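You operate a simulated robot arm through the tools that you are given. There is no shell and no other tool. Be economical: measure what you need, move in short steps, check, and stop when the job is done.

The job below is to be done with a simulated robot arm. You get a single attempt, and the scene is never put back.

TASK
Pile some things up. At the end: the green wax tin from the tree end is on the bench middle, with the brown pine cone from there on top of it and the blue round cell on top of that; the white low pot is on the bench middle; whatever was shut is shut again. Leave all else as you found it, and nothing knocked over.

Only the result counts: the job must be done as asked and must still hold three seconds after the hand-in. Knocking over, shifting, dropping, spilling or breaking anything else fails it.

THE ROBOT
A 7-joint arm with a two-finger parallel gripper, fixed in place. Base frame: the origin is at the foot of the arm, x ahead of it, y to its left, z up; the work surface is at about z = 0.95. Units: m, degrees, N and s.
Its first joint turns from -166.0 to 166.0 degrees. Payload 4.4 kg.
The TCP is the grasp point between the finger pads, 0.023 m short of the fingertips. In the tool frame z runs along the fingers and y along their closing line. Largest opening 0.094 m; finger width 0.038, thickness 0.01; the body of the gripper, 0.054 by 0.096 m, starts 0.039 m behind the TCP.
Orientation is told as [roll, pitch, yaw] about the base's x, y, z axes, in that order, counted from this pose: with the fingers straight down and closing along the base's y, the tool's x points along the base's -x, its y along +y and its z along -z.

THE INTERFACE
- The arm moves only by the tool jog_arm. Its argument "commands" is a list of rows, each a list of 7 numbers: the shift along the base's x, y, z in units of 30 mm (1.0 is 30 mm), then the turn, a rotation vector about the base's x, y, z in units of 4 degrees (1.0 is 4 degrees), then the gripper command, from -1 (shut) to 1 (fully open), values between in proportion. In form: [[x, y, z, ax, ay, az, gripper], ...]. A call has 1 to 20 rows; each row shifts and turns the commanded pose from where the row before left it. A call with a number of a shift or a turn outside -1 to 1 is refused whole. Each row takes 0.2 s and may step no farther than 0.05 m and 8.6 degrees from the row before; otherwise, or with a gripper value out of range, the whole call is refused. Where a pose cannot be reached the arm comes as near as it can. A force on the tool above 40 N (or 10 N above the force at the start of the call, whichever is more), or a blocked arm, ends the call early, and 0.2 s more pass. Each finger travels about 0.072 m/s and halts on what it meets, pressing with about 43 N; the grip force reading is that of the motor and also rises with nothing between the fingers. The clock runs only during rows and for 0.2 s after the last one: add rows that do not move to give the fingers time. The reply holds the time, the measured pose of the TCP, the force on the tool along the base axes, the opening and the grip force, in the units named above and with some noise.
- Cameras (640 x 400 px; columns grow to the right, rows downward): "scene" is fixed at [0.3988, 0.4997, 1.5283]; the picture's right is [-0.20, -0.98, 0.00], its down [-0.65, 0.13, -0.75] and it looks along [0.74, -0.15, -0.66] (base axes); focal length 358 px, centre (320, 200). "wrist" rides on the gripper at [0.086, 0.016, -0.074] in the tool frame; the picture's right is [-0.18, 0.98, 0.00], its down [-0.58, -0.11, -0.81] and it looks along [-0.79, -0.15, 0.59] (tool axes); focal length 243 px, centre (320, 200).
- grab_frame(camera): a new picture of that camera. It takes no simulated time.
- measure_at(camera, pixels): there is no depth. For up to 12 entries [column, row, z] of the newest picture of that camera ("zoom" is the newest enlarged one), the place [x, y] in the base frame at which the ray of that pixel passes the height z, good to about 0.002 m. It takes no simulated time.
- close_up(camera, box): a new picture of the part [left, top, right, bottom] of that camera's present view, enlarged. It takes no simulated time.
- sign_off(): hands the job in; it is judged then, once.

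Keep the steps short. Do not move on a guess: measure, check each grasp and each placing, and mend mistakes. In all there are 80 turns and 46 pictures (those below and enlarged ones count). Leave the gripper open and the arm clear of the work at the hand-in unless told otherwise, and finish with a single line.

The tools are called after "Call:" as name(argument=value, ...) on one line, values as JSON. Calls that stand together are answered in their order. jog_arm: Moves the arm, as the interface text tells. Its arguments: {"type":"object","properties":{"commands":{"type":"array"}},"required":["commands"]} The other tools are called the same way: grab_frame (camera) takes a picture; measure_at (camera, pixels) gives the place at which the rays of pixels pass given heights; close_up (camera, box) takes an enlarged picture of a part of a camera's view; sign_off () hands the job in.

At the start:

```text
time_s: 0.0
tool_pos: [0.8379, 0.2328, 1.2423]
tool_rot: [0.0, 0.0, 0.1]
force: [-0.6, 0.7, -0.8]
opening: 0.0939
finger_force: 0.1
```

scene: 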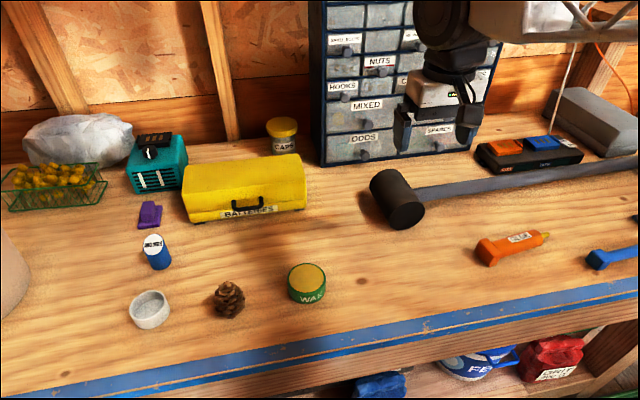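
wrist: 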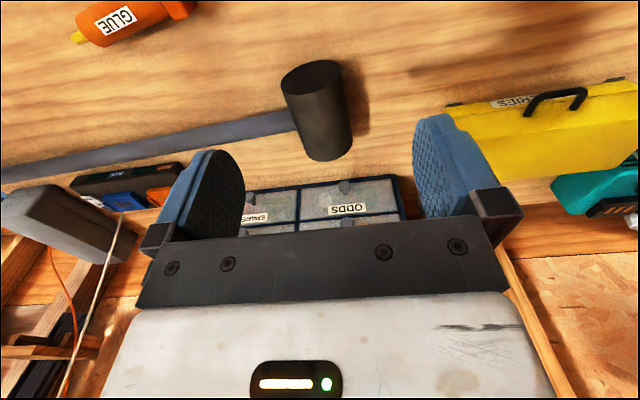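

I see the wax tin (307,283), the pine cone (228,299), a blue cylinder (157,252) and a white low pot (150,309). I'll take enlarged views before deciding anything.

Call:
close_up(camera="scene", box=[100, 180, 360, 342])

Call:
close_up(camera="scene", box=[0, 90, 320, 290])

Call:
close_up(camera="scene", box=[320, 90, 640, 290])

```text
2.46 times, centred on (230, 261) of scene
```

zoom: 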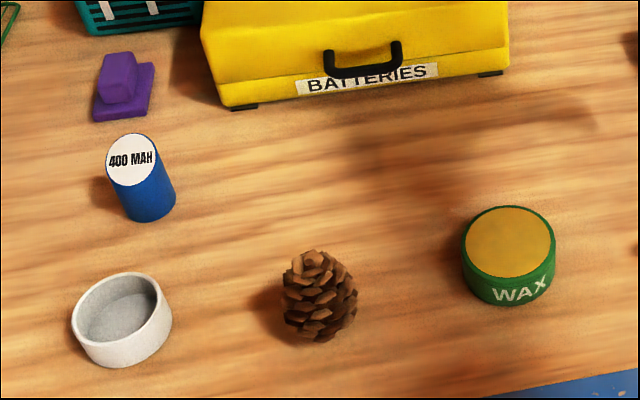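

```text
2.00 times, centred on (160, 190) of scene
```

zoom: 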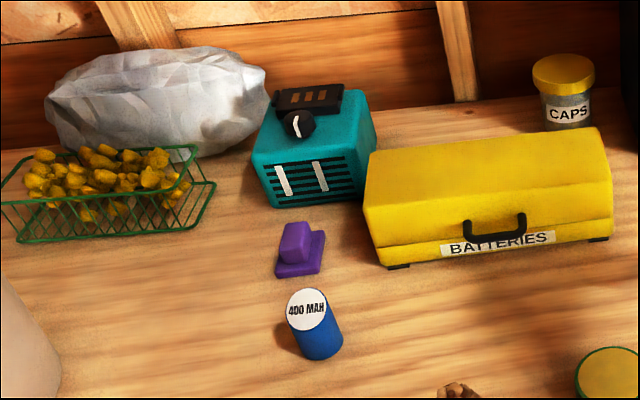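

```text
2.00 times, centred on (480, 190) of scene
```

zoom: 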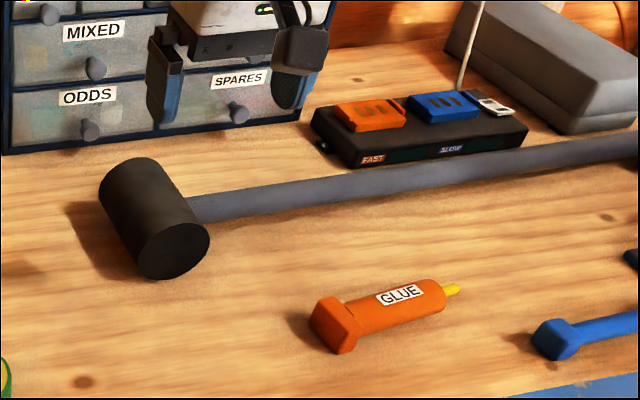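

I'll measure the main objects and edges at the table height. Then I'll look around for the tree end and bench middle.

Call:
measure_at(camera="scene", pixels=[[307, 300, 0.95], [229, 314, 0.95], [160, 268, 0.95], [150, 322, 0.95], [245, 217, 0.95], [400, 225, 0.95], [500, 263, 0.95], [60, 200, 0.95], [5, 310, 0.95], [150, 225, 0.95], [320, 340, 0.95], [600, 268, 0.95]])

Call:
jog_arm(commands=[[-1, 0, 0.5, 0, 0, 1, 1], [-1, 0, 0.5, 0, 0, 1, 1], [-1, 0, 0.5, 0, 0, 1, 1], [-1, 0, 0.5, 0, 0, 1, 1], [-1, 0, 0.5, 0, 0, 1, 1], [-1, 0, 0.5, 0, 0, 1, 1], [-1, 0, 0.5, 0, 0, 1, 1], [-1, 0, 0.5, 0, 0, 1, 1], [-1, 0, 0, 0, 0, 1, 1], [-1, 0, 0, 0, 0, 1, 1]])

Call:
grab_frame(camera="wrist")

```text
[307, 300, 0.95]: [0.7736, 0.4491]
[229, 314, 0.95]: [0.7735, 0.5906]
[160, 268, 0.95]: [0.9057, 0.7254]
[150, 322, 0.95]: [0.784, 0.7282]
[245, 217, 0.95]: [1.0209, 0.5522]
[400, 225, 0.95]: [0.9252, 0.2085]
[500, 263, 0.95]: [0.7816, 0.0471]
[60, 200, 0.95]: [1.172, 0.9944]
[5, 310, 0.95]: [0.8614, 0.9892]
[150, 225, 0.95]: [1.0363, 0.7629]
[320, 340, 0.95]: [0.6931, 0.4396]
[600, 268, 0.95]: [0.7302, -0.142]
```

```text
time_s: 2.2
tool_pos: [0.5379, 0.2346, 1.3606]
tool_rot: [0.0, 0.2, 40.0]
force: [0.4, 0.0, -0.5]
opening: 0.0942
finger_force: 0.1
```

```text
40 pictures are left
```

wrist: 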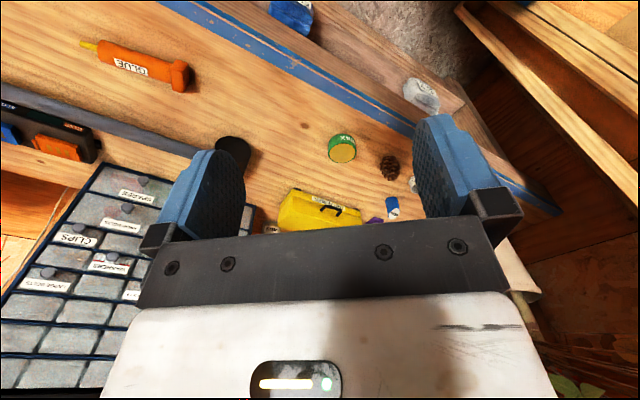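

Leaves show at the lower right, so the tree is towards +y (left). Next I'll look at the far left and the right end.

Call:
jog_arm(commands=[[-0.5, 0.5, 0, 0, 0, 1, 1], [-0.5, 0.5, 0, 0, 0, 1, 1], [-0.5, 0.5, 0, 0, 0, 1, 1], [-0.5, 0.5, 0, 0, 0, 1, 1], [-0.5, 0.5, 0, 0, 0, 1, 1], [-0.5, 0.5, 0, 0, 0, 1, 1], [0, 0, 0, 0, 0, 1, 1], [0, 0, 0, 0, 0, 1, 1], [0, 0, 0, 0, 0, 1, 1], [0, 0, 0, 0, 0, 1, 1]])

Call:
grab_frame(camera="wrist")

Call:
grab_frame(camera="scene")

```text
time_s: 4.4
tool_pos: [0.4483, 0.3236, 1.364]
tool_rot: [0.0, -0.1, 80.0]
force: [0.2, -0.2, -0.1]
opening: 0.0943
finger_force: 0.0
```

```text
39 pictures are left
```

wrist: 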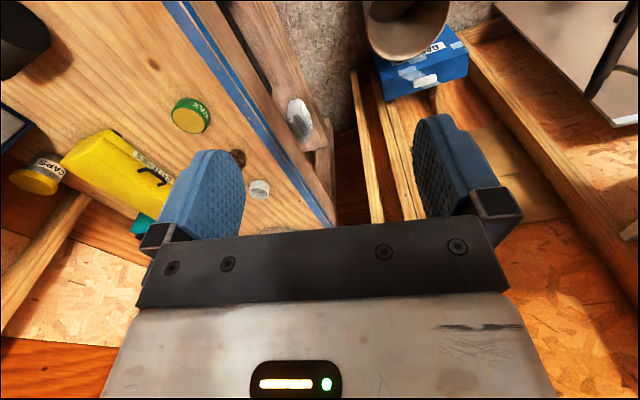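

```text
38 pictures are left
```

scene: 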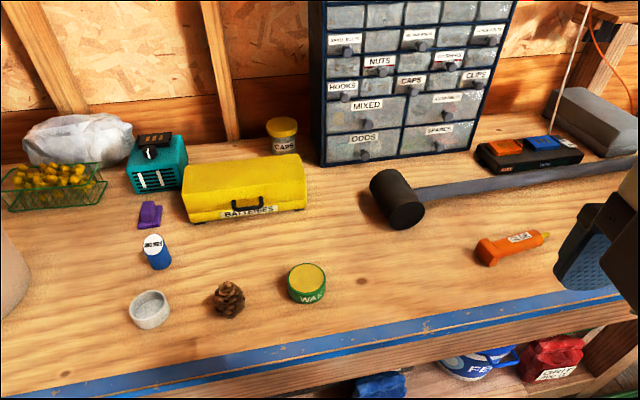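

I'll keep turning left to see what lies behind. A second surface is visible at the upper right of the wrist view.

Call:
jog_arm(commands=[[-0.7, 0.2, 0, 0, 0, 1, 1], [-0.7, 0.2, 0, 0, 0, 1, 1], [-0.7, 0.2, 0, 0, 0, 1, 1], [-0.7, 0.2, 0, 0, 0, 1, 1], [-0.7, 0.2, 0, 0, 0, 1, 1], [-0.7, 0.2, 0, 0, 0, 1, 1], [-0.7, 0.2, 0, 0, 0, 1, 1], [-0.7, 0.2, 0, 0, 0, 1, 1], [-0.7, 0.2, 0, 0, 0, 1, 1], [-0.7, 0.2, 0, 0, 0, 1, 1], [-0.7, 0.2, 0, 0, 0, 1, 1], [-0.7, 0.2, 0, 0, 0, 1, 1], [-0.7, 0.2, 0, 0, 0, 1, 1], [0, 0, 0, 0, 0, 1, 1]])

Call:
grab_frame(camera="wrist")

```text
time_s: 7.4
tool_pos: [0.1798, 0.4032, 1.3633]
tool_rot: [0.0, -0.1, 135.7]
force: [0.0, 0.7, 0.6]
opening: 0.0942
finger_force: 0.1
```

```text
37 pictures are left
```

wrist: 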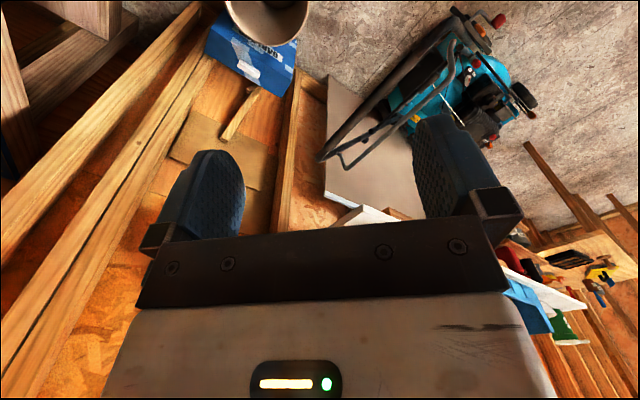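

Behind is only the shed floor, so the bench is the single work area. I'll go back and look at its right end.

Call:
jog_arm(commands=[[0.7, -0.4, 0, 0, 0, -1, 1], [0.7, -0.4, 0, 0, 0, -1, 1], [0.7, -0.4, 0, 0, 0, -1, 1], [0.7, -0.4, 0, 0, 0, -1, 1], [0.7, -0.4, 0, 0, 0, -1, 1], [0.7, -0.4, 0, 0, 0, -1, 1], [0.7, -0.4, 0, 0, 0, -1, 1], [0.7, -0.4, 0, 0, 0, -1, 1], [0.7, -0.4, 0, 0, 0, -1, 1], [0.7, -0.4, 0, 0, 0, -1, 1], [0.7, -0.4, 0, 0, 0, -1, 1], [0.7, -0.4, 0, 0, 0, -1, 1], [0.7, -0.4, 0, 0, 0, -1, 1], [0, -0.4, 0, 0, 0, -1, 1], [0, 0, 0, 0, 0, -1, 1], [0, 0, 0, 0, 0, -1, 1], [0, 0, 0, 0, 0, -1, 1], [0, 0, 0, 0, 0, -1, 1], [0, 0, 0, 0, 0, -1, 1], [0, 0, 0, 0, 0, -1, 1]])

Call:
jog_arm(commands=[[0, -0.6, 0, 0, 0, -1, 1], [0, -0.6, 0, 0, 0, -1, 1], [0, -0.6, 0, 0, 0, -1, 1], [0, -0.6, 0, 0, 0, -1, 1], [0, -0.6, 0, 0, 0, -1, 1], [0, -0.6, 0, 0, 0, -1, 1], [0, -0.6, 0, 0, 0, -1, 1], [0, -0.6, 0, 0, 0, -1, 1], [0, -0.6, 0, 0, 0, -1, 1], [0, -0.6, 0, 0, 0, -1, 1], [0, -0.6, 0, 0, 0, -1, 1], [0, -0.6, 0, 0, 0, -1, 1], [0, -0.6, 0, 0, 0, -1, 1], [0, -0.6, 0, 0, 0, -1, 1], [0, -0.6, 0, 0, 0, -1, 1], [0, -0.6, 0, 0, 0, -1, 1], [0, -0.6, 0, 0, 0, -1, 1], [0, -0.6, 0, 0, 0, -1, 1], [0, -0.6, 0, 0, 0, -1, 1], [0, -0.6, 0, 0, 0, -1, 1]])

Call:
grab_frame(camera="wrist")

```text
time_s: 11.6
tool_pos: [0.4492, 0.233, 1.3615]
tool_rot: [0.0, -0.1, 56.0]
force: [-0.7, 0.4, 0.6]
opening: 0.0941
finger_force: 0.0
```

```text
time_s: 15.8
tool_pos: [0.4488, -0.1268, 1.364]
tool_rot: [0.0, -0.1, -24.0]
force: [0.2, 0.0, -0.6]
opening: 0.0939
finger_force: 0.0
```

```text
36 pictures are left
```

wrist: 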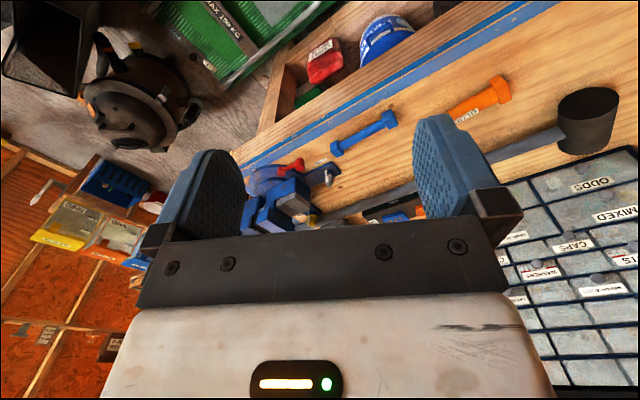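

The bench's right end carries a drill and a vice. The beige pot at the scene's left edge may hold the tree. I'll move left and tilt the fingers forward so the camera looks along the far left.

Call:
jog_arm(commands=[[0, 1, 0, 0, 0, 1, 1], [0, 1, 0, 0, 0, 1, 1], [0, 1, 0, 0, 0, 1, 1], [0, 1, 0, 0, 0, 1, 1], [0, 1, 0, 0, 0, 1, 1], [0, 1, 0, 0, 0, 1, 1], [0, 1, 0, 0, 0, 1, 1], [0, 1, 0, 0, 0, 1, 1], [0, 1, 0, 0, 0, 1, 1], [0, 1, 0, 0, 0, 1, 1], [0, 1, 0, 0, 0, 1, 1], [0, 1, 0, 0, 0, 1, 1], [0, 0, 0, 0, 0, 1, 1], [0, 0, 0, 0, 0, 1, 1], [0, 0, 0, 0, 0, 1, 1], [0, 0, 0, 0, 0, 1, 1], [0, 0, 0, 0, 0, 1, 1], [0, 0, 0, 0, 0, 1, 1], [0, 0, 0, 0, 0, 1, 1], [0, 0, 0, 0, 0, 1, 1]])

Call:
jog_arm(commands=[[0, 0, 0, 0.77, -0.64, 0, 1], [0, 0, 0, 0.77, -0.64, 0, 1], [0, 0, 0, 0.77, -0.64, 0, 1], [0, 0, 0, 0.77, -0.64, 0, 1], [0, 0, 0, 0.77, -0.64, 0, 1], [0, 0, 0, 0.77, -0.64, 0, 1], [0, 0, 0, 0.77, -0.64, 0, 1], [0, 0, 0, 0.77, -0.64, 0, 1]])

Call:
grab_frame(camera="wrist")

```text
time_s: 20.0
tool_pos: [0.4487, 0.2335, 1.3632]
tool_rot: [-0.1, 0.0, 56.1]
force: [-0.3, 0.2, 0.0]
opening: 0.094
finger_force: 0.2
```

```text
time_s: 21.8
tool_pos: [0.449, 0.2335, 1.3635]
tool_rot: [-3.6, -31.9, 57.0]
force: [0.1, -0.4, -0.6]
opening: 0.0941
finger_force: 0.2
```

```text
35 pictures are left
```

wrist: 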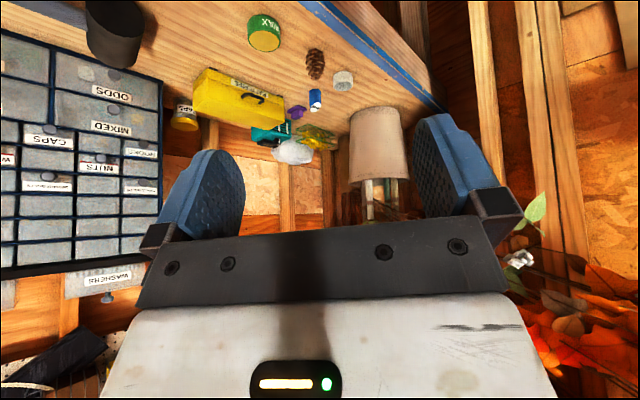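

The left end has a lamp with autumn leaves beyond it, so that is the tree end. I'll measure the left end of the bench and the middle of the drawer cabinet to fix the bench middle.

Call:
measure_at(camera="wrist", pixels=[[438, 112, 0.95], [425, 85, 0.95], [410, 115, 0.95], [264, 50, 0.95], [342, 88, 0.95], [316, 108, 0.95]])

Call:
close_up(camera="wrist", box=[200, 0, 520, 200])

```text
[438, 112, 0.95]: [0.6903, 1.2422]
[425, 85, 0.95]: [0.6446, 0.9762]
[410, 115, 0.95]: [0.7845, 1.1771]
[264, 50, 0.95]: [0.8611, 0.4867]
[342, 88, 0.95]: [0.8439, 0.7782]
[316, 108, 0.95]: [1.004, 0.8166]
```

```text
2.00 times, centred on (360, 100) of wrist
```

zoom: 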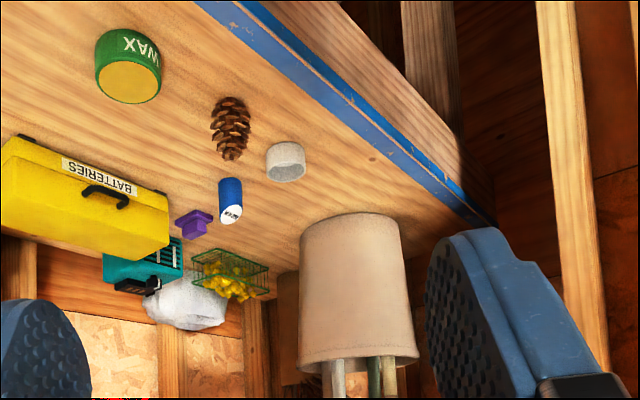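

The bench runs from about y −0.55 to about +1.2, so its middle is near y ≈ 0.25–0.3. I'll take an enlarged view of the four objects and measure them accurately.

Call:
close_up(camera="scene", box=[120, 220, 248, 340])

```text
3.33 times, centred on (184, 280) of scene
```

zoom: 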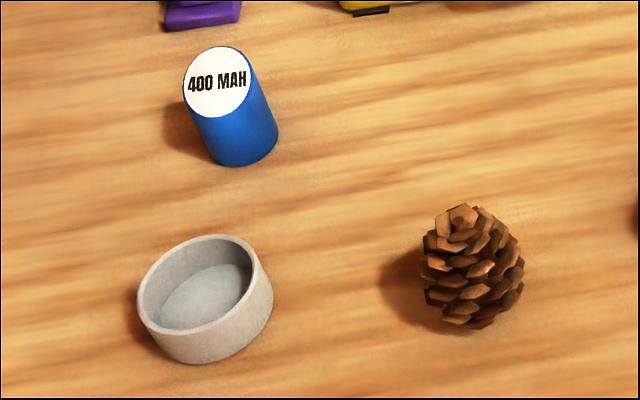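

I'll measure the cell's base and top at trial heights, along with the pot rim and base and the cone top and base.

Call:
measure_at(camera="zoom", pixels=[[240, 167, 0.95], [244, 132, 0.95], [218, 82, 1.0], [218, 82, 1.01], [184, 85, 1.005], [251, 75, 1.005], [199, 288, 0.98], [139, 300, 0.98], [260, 265, 0.98], [208, 363, 0.95], [463, 217, 1.01], [475, 322, 0.95]])

Call:
close_up(camera="scene", box=[260, 240, 388, 320])

```text
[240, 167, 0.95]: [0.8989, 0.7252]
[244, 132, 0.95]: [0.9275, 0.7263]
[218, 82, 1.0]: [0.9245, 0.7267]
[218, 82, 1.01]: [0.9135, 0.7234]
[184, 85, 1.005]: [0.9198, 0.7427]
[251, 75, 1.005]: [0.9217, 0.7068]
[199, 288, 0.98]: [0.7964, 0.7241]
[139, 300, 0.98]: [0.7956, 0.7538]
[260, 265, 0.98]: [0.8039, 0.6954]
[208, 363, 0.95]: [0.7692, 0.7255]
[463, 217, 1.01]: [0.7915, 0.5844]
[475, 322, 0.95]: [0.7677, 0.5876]
```

```text
5.00 times, centred on (324, 280) of scene
```

zoom: 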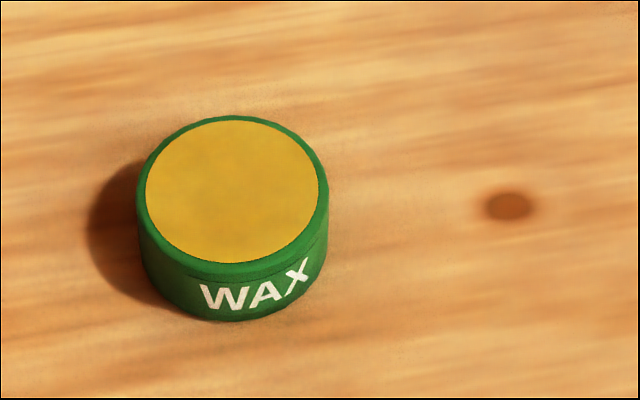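

The cell centre is about (0.917, 0.726), 36 mm across with its top near 1.005. The pot is at (0.799, 0.725), 60 mm across with its rim at 0.98. The cone is at about (0.79, 0.587). The first two lie beyond the tool-down reach, so I'll test the reach with the fingers tilted, staying well above everything.

Call:
measure_at(camera="zoom", pixels=[[232, 195, 0.98], [137, 195, 0.98], [329, 195, 0.98], [237, 321, 0.95]])

Call:
jog_arm(commands=[[0.9, 0.98, -0.53, 0, 0, -0.3, 1], [0.9, 0.98, -0.53, 0, 0, -0.3, 1], [0.9, 0.98, -0.53, 0, 0, -0.3, 1], [0.9, 0.98, -0.53, 0, 0, -0.3, 1], [0.9, 0.98, -0.53, 0, 0, -0.3, 1], [0.9, 0.98, -0.53, 0, 0, -0.3, 1], [0.9, 0.98, -0.53, 0, 0, -0.3, 1], [0.9, 0.98, -0.53, 0, 0, -0.3, 1], [0.9, 0.98, -0.53, 0, 0, -0.3, 1], [0.9, 0.98, -0.53, 0, 0, -0.3, 1], [0.9, 0.98, -0.53, 0, 0, -0.3, 1], [0.9, 0.98, -0.53, 0, 0, -0.3, 1], [0.9, 0.98, -0.53, 0, 0, -0.3, 1], [0.9, 0.98, -0.53, 0, 0, -0.3, 1], [0.9, 0.98, -0.53, 0, 0, -0.3, 1]])

```text
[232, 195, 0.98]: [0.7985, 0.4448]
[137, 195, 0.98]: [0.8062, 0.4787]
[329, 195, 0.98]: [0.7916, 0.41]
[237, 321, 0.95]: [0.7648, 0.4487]
```

```text
time_s: 25.0
tool_pos: [0.8521, 0.6737, 1.1249]
tool_rot: [-3.6, -32.1, 39.0]
force: [-0.2, -0.8, 0.9]
opening: 0.0943
finger_force: 0.0
```

That pose was reached at radius 1.086. I'll level the small roll and go on to above the cell at z ≈ 1.06, which keeps the tips clear of its top at 1.005.

Call:
jog_arm(commands=[[0, 0, 0, 0.59, 0.48, 0.48, 1], [0.7, 0.58, -0.5, 0, 0, 0, 1], [0.7, 0.58, -0.7, 0, 0, 0, 1], [0.7, 0.58, -0.8, 0, 0, 0, 1], [0, 0, 0, 0, 0, 0, 1]])

Call:
grab_frame(camera="wrist")

```text
time_s: 26.2
tool_pos: [0.9163, 0.7257, 1.0638]
tool_rot: [0.1, -31.8, 39.0]
force: [1.0, 0.7, -0.2]
opening: 0.0939
finger_force: 0.0
```

```text
31 pictures are left
```

wrist: 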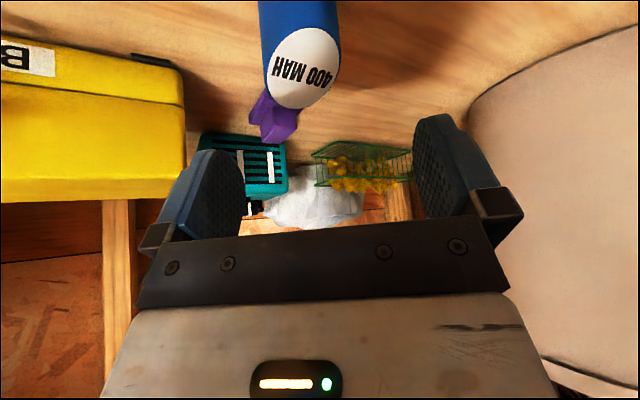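

The tilted reach is enough for the cell. I'll do the pot first, so nothing swings past the pile later: lift, go above the pot, and ease the tilt to about 20°.

Call:
jog_arm(commands=[[0, 0, 1, 0, 0, 0, 1], [0, 0, 0.7, 0, 0, 0, 1], [-0.98, 0, 0, -0.5, 0.56, 0.19, 1], [-0.98, 0, 0, -0.5, 0.56, 0.19, 1], [-0.98, 0, 0, -0.5, 0.56, 0.19, 1], [-0.98, 0, 0, -0.5, 0.56, 0.19, 1], [0, 0, -1, 0, 0, 0, 1], [0, 0, -1, 0, 0, 0, 1], [0, 0, 0, 0, 0, 0, 1]])

Call:
grab_frame(camera="wrist")

Call:
grab_frame(camera="scene")

```text
time_s: 28.2
tool_pos: [0.7969, 0.7274, 1.0545]
tool_rot: [-0.3, -19.8, 42.2]
force: [-0.4, 0.5, -0.5]
opening: 0.0939
finger_force: 0.1
```

```text
30 pictures are left
```

wrist: 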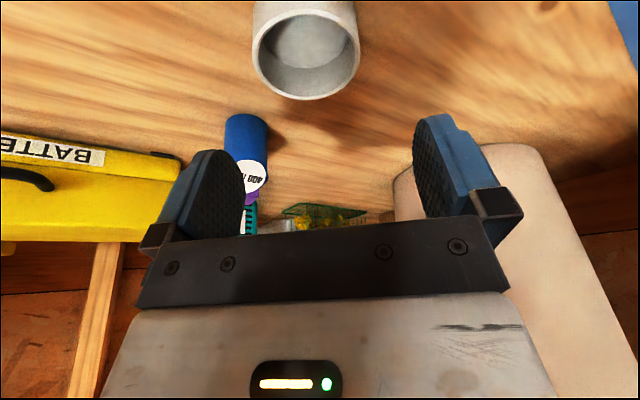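

```text
29 pictures are left
```

scene: 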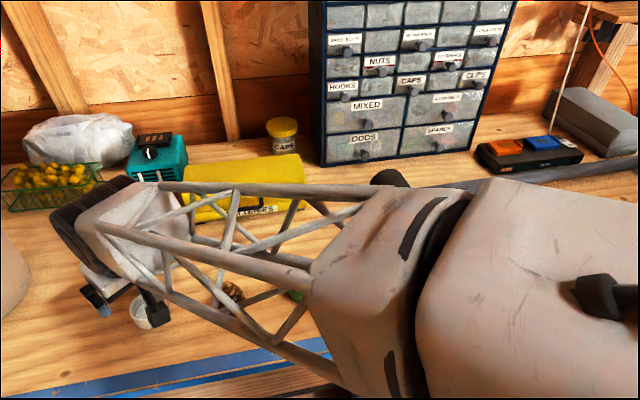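

The forearm hides part of the scene view but passes above the objects. I'll check the pot's place from the wrist camera with rim points at z 0.98.

Call:
measure_at(camera="wrist", pixels=[[306, 55, 0.98], [252, 50, 0.98], [360, 50, 0.98], [306, 98, 0.98], [253, 175, 1.005]])

```text
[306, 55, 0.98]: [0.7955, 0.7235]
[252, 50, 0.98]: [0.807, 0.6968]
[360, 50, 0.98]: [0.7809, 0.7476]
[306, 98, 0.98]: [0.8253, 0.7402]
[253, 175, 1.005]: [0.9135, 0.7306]
```

The two views agree on the pot at about (0.797, 0.724). I'll descend straight to TCP z ≈ 0.981 with the fingers open.

Call:
jog_arm(commands=[[0, -0.1, -0.8, 0, 0, 0, 1], [0, 0, -0.8, 0, 0, 0, 1], [0, 0, -0.5, 0, 0, 0, 1], [0, 0, -0.33, 0, 0, 0, 1], [0, 0, 0, 0, 0, 0, 1]])

Call:
grab_frame(camera="wrist")

```text
time_s: 29.4
tool_pos: [0.7989, 0.7228, 0.9815]
tool_rot: [-0.3, -19.8, 42.2]
force: [0.0, 0.0, -0.1]
opening: 0.0943
finger_force: 0.0
```

```text
28 pictures are left
```

wrist: 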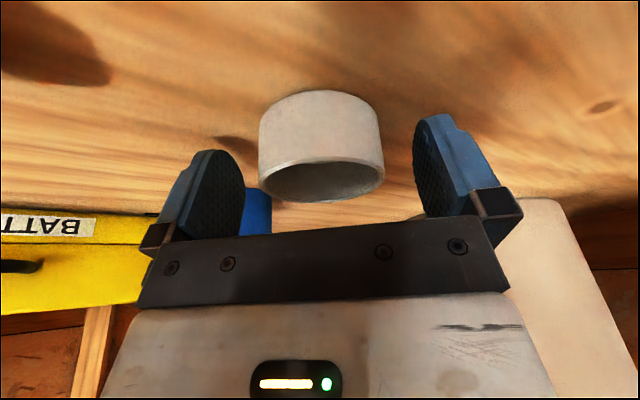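

The pot sits between the pads. I'll close.

Call:
jog_arm(commands=[[0, 0, 0, 0, 0, 0, -1], [0, 0, 0, 0, 0, 0, -1], [0, 0, 0, 0, 0, 0, -1], [0, 0, 0, 0, 0, 0, -1]])

Call:
jog_arm(commands=[[0, 0, 0.5, 0, 0, 0, -1], [0, 0, 1, 0, 0, 0, -1], [0, 0, 1, 0, 0, 0, -1], [0, 0, 1, 0, 0, 0, -1], [0, 0, 0, 0, 0, 0, -1]])

Call:
grab_frame(camera="wrist")

```text
time_s: 30.4
tool_pos: [0.7981, 0.7233, 0.9823]
tool_rot: [-0.4, -19.8, 42.2]
force: [-0.6, -0.2, 0.0]
opening: 0.0575
finger_force: 43.5
```

```text
time_s: 31.6
tool_pos: [0.7989, 0.7223, 1.0851]
tool_rot: [-0.3, -19.8, 42.3]
force: [-0.6, -0.3, -0.5]
opening: 0.0574
finger_force: 43.5
```

```text
27 pictures are left
```

wrist: 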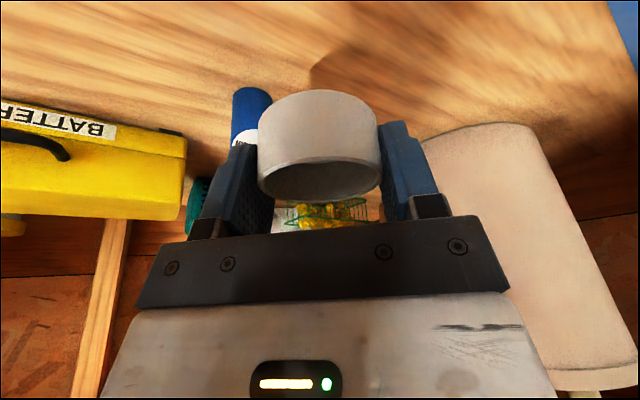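

Held: opening 0.0575, and it lifted clean. I'll carry it to the middle at about (0.74, 0.20), turning only about the vertical so it stays level.

Call:
jog_arm(commands=[[0, 0, 0.5, 0, 0, 0, -1], [-0.11, -0.97, 0, 0, 0, -0.375, -1], [-0.11, -0.97, 0, 0, 0, -0.375, -1], [-0.11, -0.97, 0, 0, 0, -0.375, -1], [-0.11, -0.97, 0, 0, 0, -0.375, -1], [-0.11, -0.97, 0, 0, 0, -0.375, -1], [-0.11, -0.97, 0, 0, 0, -0.375, -1], [-0.11, -0.97, 0, 0, 0, -0.375, -1], [-0.11, -0.97, 0, 0, 0, -0.375, -1], [-0.11, -0.97, 0, 0, 0, -0.375, -1], [-0.11, -0.97, 0, 0, 0, -0.375, -1], [-0.11, -0.97, 0, 0, 0, -0.375, -1], [-0.11, -0.97, 0, 0, 0, -0.375, -1], [-0.11, -0.97, 0, 0, 0, -0.375, -1], [-0.11, -0.97, 0, 0, 0, -0.375, -1], [-0.11, -0.97, 0, 0, 0, -0.375, -1], [-0.11, -0.97, 0, 0, 0, -0.375, -1], [-0.11, -0.97, 0, 0, 0, -0.375, -1], [-0.11, -0.97, 0, 0, 0, -0.375, -1]])

Call:
grab_frame(camera="scene")

```text
time_s: 35.6
tool_pos: [0.7399, 0.2001, 1.1043]
tool_rot: [-0.3, -19.8, 15.1]
force: [0.8, 0.4, -0.1]
opening: 0.0573
finger_force: 43.2
```

```text
26 pictures are left
```

scene: 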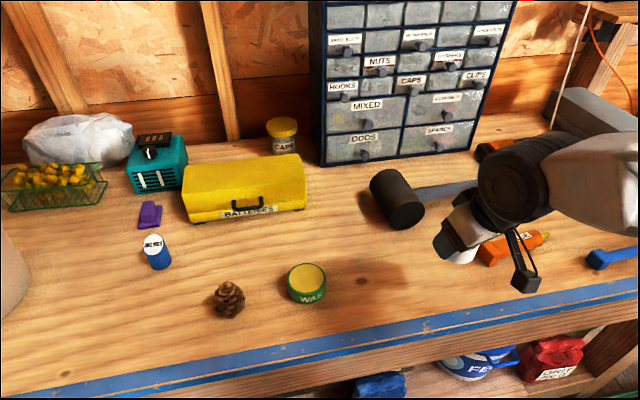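

The path is clear; the cone, tin and others are untouched. I'll lower to z ≈ 0.983, the height at which it was grasped.

Call:
jog_arm(commands=[[0, 0, -1, 0, 0, 0, -1], [0, 0, -1, 0, 0, 0, -1], [0, 0, -1, 0, 0, 0, -1], [0, 0, -0.6, 0, 0, 0, -1], [0, 0, -0.3, 0, 0, 0, -1], [0, 0, -0.13, 0, 0, 0, -1], [0, 0, 0, 0, 0, 0, -1]])

Call:
close_up(camera="scene", box=[380, 200, 572, 320])

```text
time_s: 37.2
tool_pos: [0.7389, 0.1987, 0.9822]
tool_rot: [-0.2, -20.0, 15.2]
force: [-0.8, -0.8, 4.3]
opening: 0.0574
finger_force: 42.9
```

```text
3.33 times, centred on (476, 260) of scene
```

zoom: 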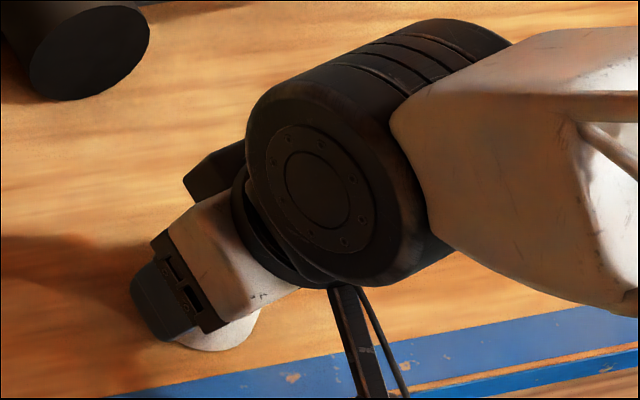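

Contact (4 N upward). I'll open, then rise straight up.

Call:
jog_arm(commands=[[0, 0, 0, 0, 0, 0, 1], [0, 0, 0, 0, 0, 0, 1], [0, 0, 0, 0, 0, 0, 1], [0, 0, 0.5, 0, 0, 0, 1], [0, 0, 1, 0, 0, 0, 1], [0, 0, 1, 0, 0, 0, 1], [0, 0, 1, 0, 0, 0, 1]])

Call:
jog_arm(commands=[[0.2, 0.9, 0, -0.25, 0.57, 0.44, 1], [0.2, 0.9, 0, -0.25, 0.57, 0.44, 1], [0.2, 0.9, 0, -0.25, 0.57, 0.44, 1], [0.2, 0.9, 0, -0.25, 0.57, 0.44, 1], [0.2, 0.9, 0, -0.25, 0.57, 0.44, 1], [0.2, 0.9, 0, -0.25, 0.57, 0.44, 1], [0.2, 0.9, 0, -0.25, 0.57, 0.44, 1], [0.2, 0.9, 0, -0.25, 0.57, 0.44, 1], [0.3, 0.9, 0, 0, 0, 0, 1]])

Call:
grab_frame(camera="scene")

Call:
grab_frame(camera="wrist")

```text
time_s: 38.8
tool_pos: [0.7387, 0.1997, 1.0854]
tool_rot: [-0.3, -19.8, 15.3]
force: [-0.8, 0.4, -1.0]
opening: 0.094
finger_force: 0.0
```

```text
time_s: 40.8
tool_pos: [0.7955, 0.4424, 1.089]
tool_rot: [-0.6, 0.0, 29.5]
force: [-0.3, 1.1, 0.2]
opening: 0.0939
finger_force: 0.0
```

```text
24 pictures are left
```

scene: 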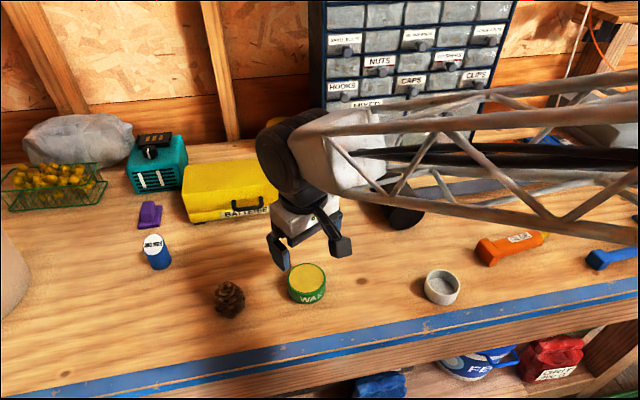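

```text
23 pictures are left
```

wrist: 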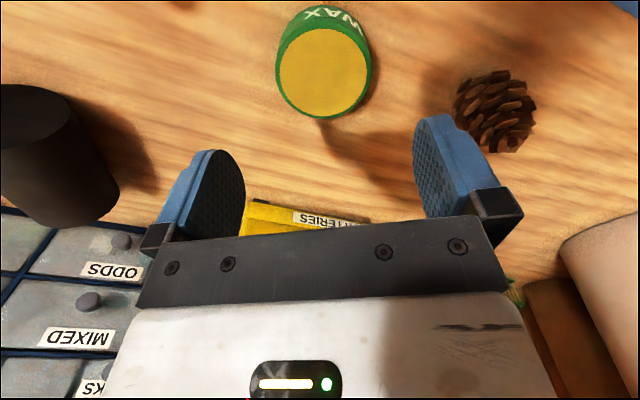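

The pot stands upright at (442,287). Now I'll measure the tin's rim from the wrist.

Call:
measure_at(camera="wrist", pixels=[[275, 72, 0.98], [372, 72, 0.98], [323, 118, 0.98], [323, 26, 0.98], [497, 105, 1.01]])

Call:
measure_at(camera="scene", pixels=[[442, 283, 0.98]])

```text
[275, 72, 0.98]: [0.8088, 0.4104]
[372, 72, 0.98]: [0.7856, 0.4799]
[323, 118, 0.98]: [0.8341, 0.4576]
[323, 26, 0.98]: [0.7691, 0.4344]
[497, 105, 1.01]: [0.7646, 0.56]
```

```text
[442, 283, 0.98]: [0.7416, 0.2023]
```

The tin's centre is about (0.799, 0.445) and it is 72 mm wide. I'll centre on it and descend to z ≈ 0.977.

Call:
jog_arm(commands=[[0.13, 0.1, -1, 0, 0, 0, 1], [0, 0, -1, 0, 0, 0, 1], [0, 0, -0.9, 0, 0, 0, 1], [0, 0, -0.5, 0, 0, 0, 1], [0, 0, -0.33, 0, 0, 0, 1], [0, 0, 0, 0, 0, 0, 1]])

Call:
jog_arm(commands=[[0, 0, 0, 0, 0, 0, -1], [0, 0, 0, 0, 0, 0, -1], [0, 0, 0, 0, 0, 0, -1]])

```text
time_s: 42.2
tool_pos: [0.8003, 0.4449, 0.9748]
tool_rot: [-0.7, 0.0, 29.6]
force: [0.7, 1.2, -0.5]
opening: 0.0939
finger_force: 0.1
```

```text
time_s: 43.0
tool_pos: [0.8012, 0.445, 0.9752]
tool_rot: [-0.7, 0.0, 29.6]
force: [0.8, 0.3, 0.2]
opening: 0.0703
finger_force: 42.7
```

Gripped at 0.070. I'll lift and carry it to (0.79, 0.29).

Call:
jog_arm(commands=[[0, 0, 0.5, 0, 0, 0, -1], [0, 0, 1, 0, 0, 0, -1], [0, 0, 1, 0, 0, 0, -1], [-0.07, -0.87, 0, 0, 0, -0.4, -1], [-0.07, -0.87, 0, 0, 0, -0.4, -1], [-0.07, -0.87, 0, 0, 0, -0.4, -1], [-0.07, -0.87, 0, 0, 0, -0.4, -1], [-0.07, -0.87, 0, 0, 0, -0.4, -1], [-0.07, -0.87, 0, 0, 0, -0.4, -1], [0, 0, -1, 0, 0, 0, -1], [0, 0, -0.8, 0, 0, 0, -1], [0, 0, -0.4, 0, 0, 0, -1], [0, 0, -0.2, 0, 0, 0, -1], [0, 0, 0, 0, 0, 0, -1]])

Call:
grab_frame(camera="scene")

```text
time_s: 46.0
tool_pos: [0.787, 0.2892, 0.9781]
tool_rot: [-0.8, 0.0, 19.9]
force: [0.6, 0.2, -2.2]
opening: 0.0705
finger_force: 42.8
```

```text
22 pictures are left
```

scene: 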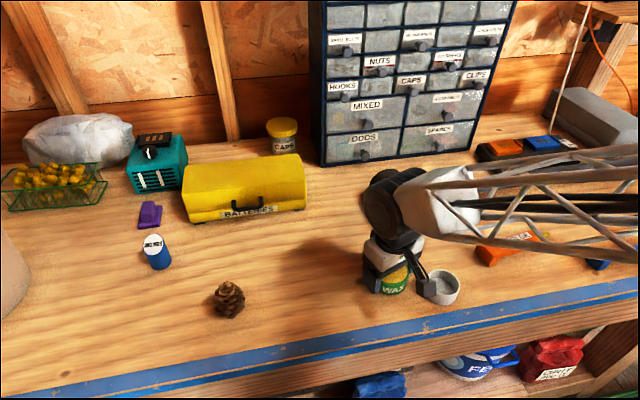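

The tin hangs about 3 mm above its resting height. I'll lower it the rest of the way and release.

Call:
jog_arm(commands=[[0, 0, -0.1, 0, 0, 0, -1], [0, 0, 0, 0, 0, 0, -1]])

Call:
jog_arm(commands=[[0, 0, 0, 0, 0, 0, 1], [0, 0, 0, 0, 0, 0, 1], [0, 0, 0, 0, 0, 0, 1], [0, 0, 0.5, 0, 0, 0, 1], [0, 0, 1, 0, 0, 0, 1], [0, 0, 1, 0, 0, 0, 1], [0, 0, 1, 0, 0, 0, 1], [0, 0, 0.5, 0, 0, 0, 1]])

Call:
grab_frame(camera="wrist")

```text
time_s: 46.6
tool_pos: [0.7874, 0.2888, 0.9758]
tool_rot: [-0.8, 0.1, 20.0]
force: [0.0, 0.2, -1.6]
opening: 0.0705
finger_force: 42.5
```

```text
time_s: 48.4
tool_pos: [0.7882, 0.2882, 1.095]
tool_rot: [-0.7, 0.1, 19.9]
force: [0.3, -0.2, 0.0]
opening: 0.094
finger_force: 0.0
```

```text
21 pictures are left
```

wrist: 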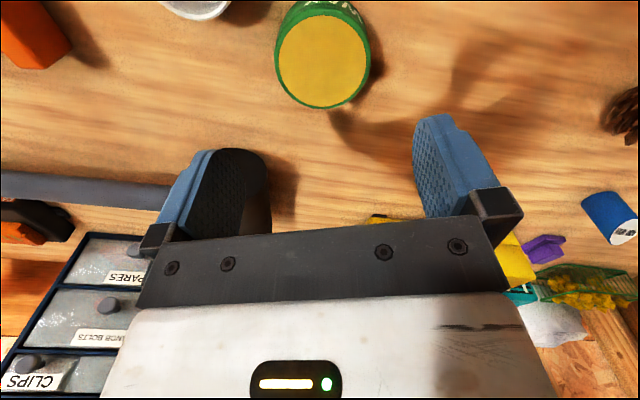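

The tin rests level. I'll measure its new centre and go above the cone with a slight forward tilt (it is at the edge of the reach).

Call:
measure_at(camera="wrist", pixels=[[275, 62, 0.98], [370, 62, 0.98], [322, 108, 0.98], [322, 17, 0.98]])

Call:
jog_arm(commands=[[0, 1, 0, 0.18, -0.24, 0.4, 1], [0, 1, 0, 0.18, -0.24, 0.4, 1], [0, 1, 0, 0.18, -0.24, 0.4, 1], [0, 1, 0, 0.18, -0.24, 0.4, 1], [0, 1, 0, 0.18, -0.24, 0.4, 1], [0, 1, 0, 0.18, -0.24, 0.4, 1], [0, 1, 0, 0.18, -0.24, 0.4, 1], [0, 1, 0, 0.18, -0.24, 0.4, 1], [0, 1, 0, 0.18, -0.24, 0.4, 1], [0, 1, 0, 0.18, -0.24, 0.4, 1], [0, 0, 0, 0, 0, 0, 1]])

Call:
grab_frame(camera="wrist")

```text
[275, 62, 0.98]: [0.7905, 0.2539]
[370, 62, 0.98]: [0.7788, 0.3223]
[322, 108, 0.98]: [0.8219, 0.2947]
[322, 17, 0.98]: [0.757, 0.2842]
```

```text
time_s: 50.8
tool_pos: [0.7872, 0.5879, 1.0933]
tool_rot: [1.1, -11.8, 35.8]
force: [0.3, 0.2, 1.2]
opening: 0.094
finger_force: 0.1
```

```text
20 pictures are left
```

wrist: 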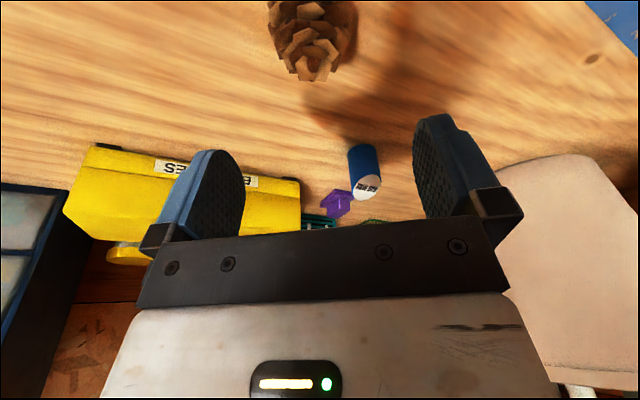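

The tin's centre is now about (0.787, 0.289). Next I'll measure the cone's top and its sides at mid height.

Call:
measure_at(camera="wrist", pixels=[[314, 60, 1.01], [314, 60, 1.02], [268, 12, 0.975], [358, 12, 0.975], [313, 10, 0.985]])

Call:
close_up(camera="scene", box=[196, 270, 260, 330])

```text
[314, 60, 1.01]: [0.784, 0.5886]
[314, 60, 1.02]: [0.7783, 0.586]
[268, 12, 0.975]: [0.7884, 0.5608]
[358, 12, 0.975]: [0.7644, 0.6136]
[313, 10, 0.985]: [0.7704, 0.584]
```

```text
6.67 times, centred on (228, 300) of scene
```

zoom: 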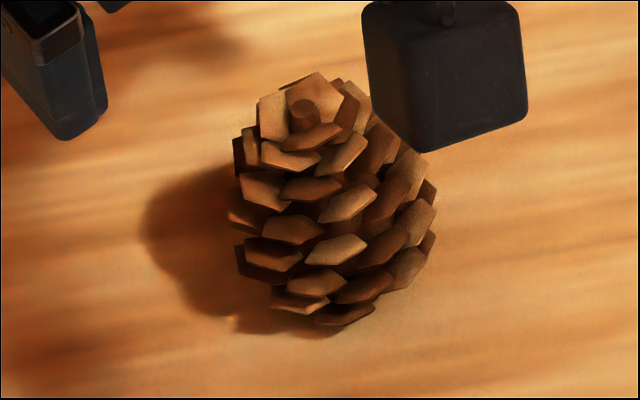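

I'll triangulate the cone's top stub in the zoom picture at several heights.

Call:
measure_at(camera="zoom", pixels=[[302, 110, 1.0], [302, 110, 1.01], [302, 110, 1.02], [330, 325, 0.95], [235, 205, 0.985], [437, 205, 0.985]])

Call:
close_up(camera="wrist", box=[248, 0, 376, 90])

```text
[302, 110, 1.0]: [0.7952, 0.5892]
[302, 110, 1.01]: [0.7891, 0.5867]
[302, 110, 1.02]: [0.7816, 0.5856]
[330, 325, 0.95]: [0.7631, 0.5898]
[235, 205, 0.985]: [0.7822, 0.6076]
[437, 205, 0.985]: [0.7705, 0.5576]
```

```text
4.44 times, centred on (312, 45) of wrist
```

zoom: 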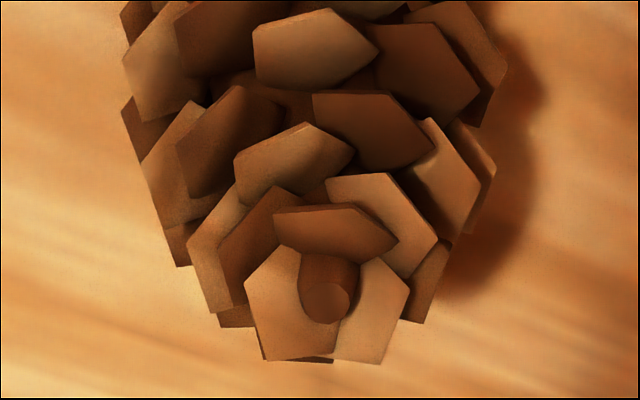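

The stub's flat end is at zoom (325,302). I'll intersect it with the scene ray.

Call:
measure_at(camera="zoom", pixels=[[325, 302, 1.0], [325, 302, 1.01], [325, 302, 1.015], [325, 302, 1.02], [120, 90, 0.985], [505, 75, 0.985], [345, 365, 1.01], [345, 365, 1.0]])

```text
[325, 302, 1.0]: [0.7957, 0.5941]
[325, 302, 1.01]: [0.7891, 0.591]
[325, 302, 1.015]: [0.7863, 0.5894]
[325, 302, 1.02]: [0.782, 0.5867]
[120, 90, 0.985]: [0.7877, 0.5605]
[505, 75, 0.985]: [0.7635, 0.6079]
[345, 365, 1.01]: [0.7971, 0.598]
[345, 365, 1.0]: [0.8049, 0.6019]
```

The cone's axis is about (0.778, 0.585), 53 mm wide with its top near 1.02. I'll centre on it and descend to z ≈ 0.985.

Call:
jog_arm(commands=[[-0.27, -0.1, -0.6, 0, 0, 0, 1], [0, 0, -0.9, 0, 0, 0, 1], [0, 0, -0.9, 0, 0, 0, 1], [0, 0, -0.7, 0, 0, 0, 1], [0, 0, -0.5, 0, 0, 0, 1], [0, 0, 0, 0, 0, 0, 1]])

Call:
grab_frame(camera="wrist")

```text
time_s: 52.2
tool_pos: [0.7787, 0.5862, 0.9884]
tool_rot: [1.2, -12.0, 35.8]
force: [-4.0, -2.1, 22.9]
opening: 0.094
finger_force: 0.2
```

```text
17 pictures are left
```

wrist: 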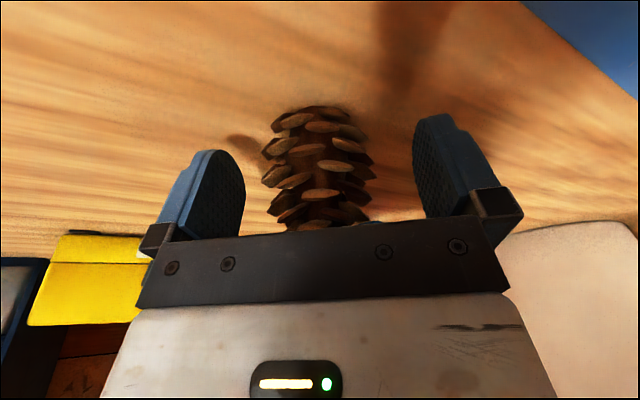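

The upward force of 23 N means the palm touches the cone's top (about 1.02). I'll rise 9 mm before closing.

Call:
jog_arm(commands=[[0, 0, 0.42, 0, 0, 0, 1], [0, 0, 0, 0, 0, 0, 1]])

Call:
grab_frame(camera="wrist")

```text
time_s: 52.8
tool_pos: [0.7792, 0.5852, 0.9976]
tool_rot: [1.1, -11.7, 35.9]
force: [0.3, 0.7, 0.3]
opening: 0.0939
finger_force: 0.0
```

```text
16 pictures are left
```

wrist: 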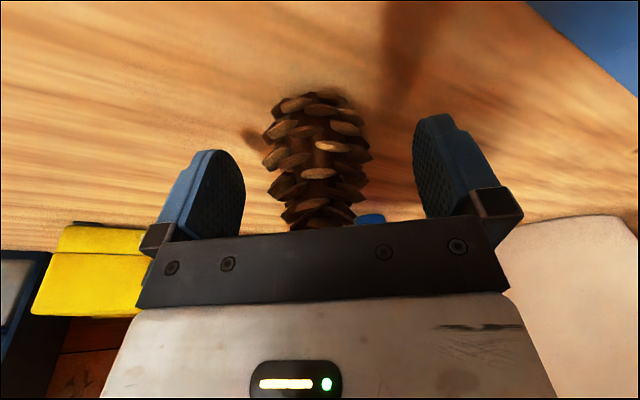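

The force is gone and the cone is still upright and centred. I'll close on it.

Call:
jog_arm(commands=[[0, 0, -0.08, 0, 0, 0, 1], [0, 0, 0, 0, 0, 0, -1], [0, 0, 0, 0, 0, 0, -1], [0, 0, 0, 0, 0, 0, -1], [0, 0, 0, 0, 0, 0, -1]])

Call:
jog_arm(commands=[[0, 0, 0.4, 0, 0, 0, -1], [0, 0, 0.8, 0, 0, 0, -1], [0, 0, 1, 0, 0, 0, -1], [0, 0, 1, 0, 0, 0, -1], [0, 0, 0, 0, 0, 0, -1]])

Call:
grab_frame(camera="wrist")

```text
time_s: 54.0
tool_pos: [0.7804, 0.5853, 0.996]
tool_rot: [1.2, -11.7, 35.8]
force: [-0.2, -0.2, -0.3]
opening: 0.0459
finger_force: 42.9
```

```text
time_s: 55.2
tool_pos: [0.7793, 0.5879, 1.0923]
tool_rot: [1.2, -11.8, 35.8]
force: [0.1, -0.2, -1.1]
opening: 0.0458
finger_force: 42.3
```

```text
15 pictures are left
```

wrist: 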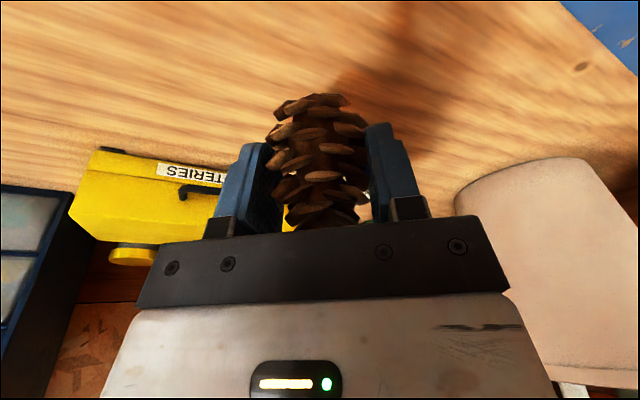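

Held upright at opening 0.046. I'll carry it to above the tin at (0.787, 0.289).

Call:
jog_arm(commands=[[0.026, -0.99, 0, 0, 0, -0.4, -1], [0.026, -0.99, 0, 0, 0, -0.4, -1], [0.026, -0.99, 0, 0, 0, -0.4, -1], [0.026, -0.99, 0, 0, 0, -0.4, -1], [0.026, -0.99, 0, 0, 0, -0.4, -1], [0.026, -0.99, 0, 0, 0, -0.4, -1], [0.026, -0.99, 0, 0, 0, -0.4, -1], [0.026, -0.99, 0, 0, 0, -0.4, -1], [0.026, -0.99, 0, 0, 0, -0.4, -1], [0.026, -0.99, 0, 0, 0, -0.4, -1], [0, 0, 0, 0, 0, 0, -1]])

Call:
jog_arm(commands=[[0, 0, -0.8, 0, 0, 0, -1], [0, 0, -0.6, 0, 0, 0, -1], [0, 0, -0.4, 0, 0, 0, -1], [0, 0, -0.3, 0, 0, 0, -1], [0, 0, 0, 0, 0, 0, -1]])

Call:
close_up(camera="scene", box=[340, 200, 468, 320])

```text
time_s: 57.6
tool_pos: [0.788, 0.2871, 1.0922]
tool_rot: [1.3, -11.9, 19.8]
force: [0.0, -0.6, -0.6]
opening: 0.0457
finger_force: 42.9
```

```text
time_s: 58.8
tool_pos: [0.7878, 0.2885, 1.03]
tool_rot: [1.3, -11.9, 19.7]
force: [-1.0, -1.1, 18.6]
opening: 0.0456
finger_force: 42.7
```

```text
3.33 times, centred on (404, 260) of scene
```

zoom: 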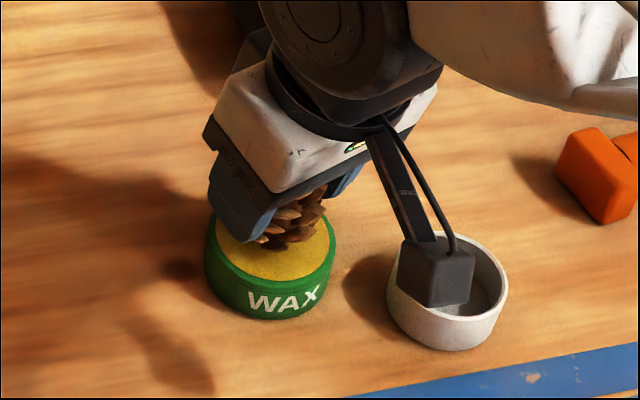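

There is 18.6 N of contact, so the cone is on the tin. I'll ease up 1.5 mm, check the force, and then open.

Call:
jog_arm(commands=[[0, 0, 0.06, 0, 0, 0, -1], [0, 0, 0, 0, 0, 0, -1]])

```text
time_s: 59.4
tool_pos: [0.787, 0.2908, 1.0313]
tool_rot: [1.2, -11.8, 19.8]
force: [3.5, -0.2, 9.3]
opening: 0.0455
finger_force: 43.1
```

There is a light contact of 9 N. I'll open gradually, wait, and then rise straight up.

Call:
jog_arm(commands=[[0, 0, 0, 0, 0, 0, 0.1], [0, 0, 0, 0, 0, 0, 0.4], [0, 0, 0, 0, 0, 0, 1], [0, 0, 0, 0, 0, 0, 1], [0, 0, 0.3, 0, 0, 0, 1], [0, 0, 0.8, 0, 0, 0, 1], [0, 0, 1, 0, 0, 0, 1], [0, 0, 1, 0, 0, 0, 1], [0, 0, 1, 0, 0, 0, 1]])

Call:
grab_frame(camera="wrist")

Call:
close_up(camera="scene", box=[340, 230, 436, 310])

```text
time_s: 61.4
tool_pos: [0.788, 0.2873, 1.1528]
tool_rot: [1.3, -11.8, 19.8]
force: [-0.7, -0.2, -0.1]
opening: 0.0938
finger_force: 0.0
```

```text
13 pictures are left
```

wrist: 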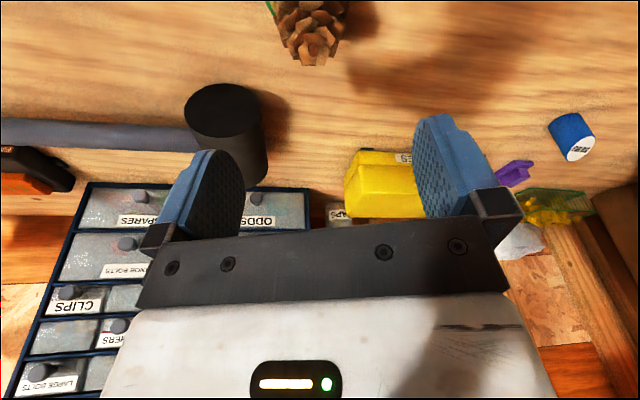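

```text
5.00 times, centred on (388, 270) of scene
```

zoom: 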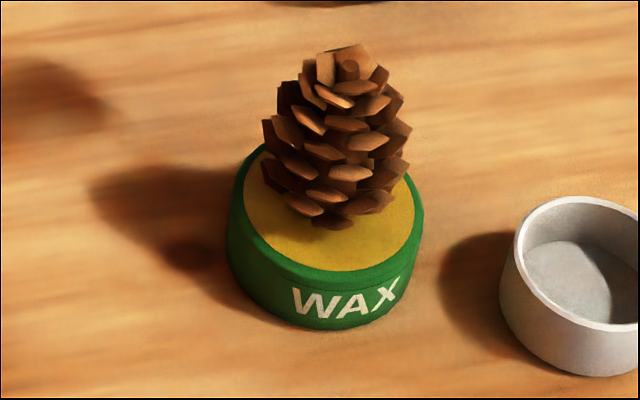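

The cone stands upright on the tin. I'll measure its stub top at trial heights.

Call:
measure_at(camera="zoom", pixels=[[347, 68, 1.04], [347, 68, 1.05], [347, 68, 1.06], [325, 70, 1.045], [386, 70, 1.045]])

Call:
close_up(camera="wrist", box=[260, 0, 372, 70])

```text
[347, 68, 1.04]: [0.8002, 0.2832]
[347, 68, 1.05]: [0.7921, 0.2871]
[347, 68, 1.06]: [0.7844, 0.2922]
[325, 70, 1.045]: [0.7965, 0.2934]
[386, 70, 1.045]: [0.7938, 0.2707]
```

```text
5.71 times, centred on (316, 35) of wrist
```

zoom: 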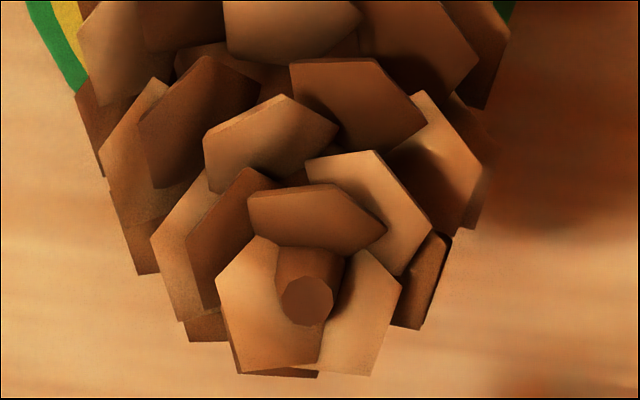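

Call:
measure_at(camera="zoom", pixels=[[307, 303, 1.04], [307, 303, 1.045], [307, 303, 1.05], [307, 303, 1.055], [307, 303, 1.06]])

```text
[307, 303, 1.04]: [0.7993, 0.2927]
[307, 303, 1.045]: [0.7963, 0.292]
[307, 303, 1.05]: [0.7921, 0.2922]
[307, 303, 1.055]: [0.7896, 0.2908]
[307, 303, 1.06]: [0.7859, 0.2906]
```

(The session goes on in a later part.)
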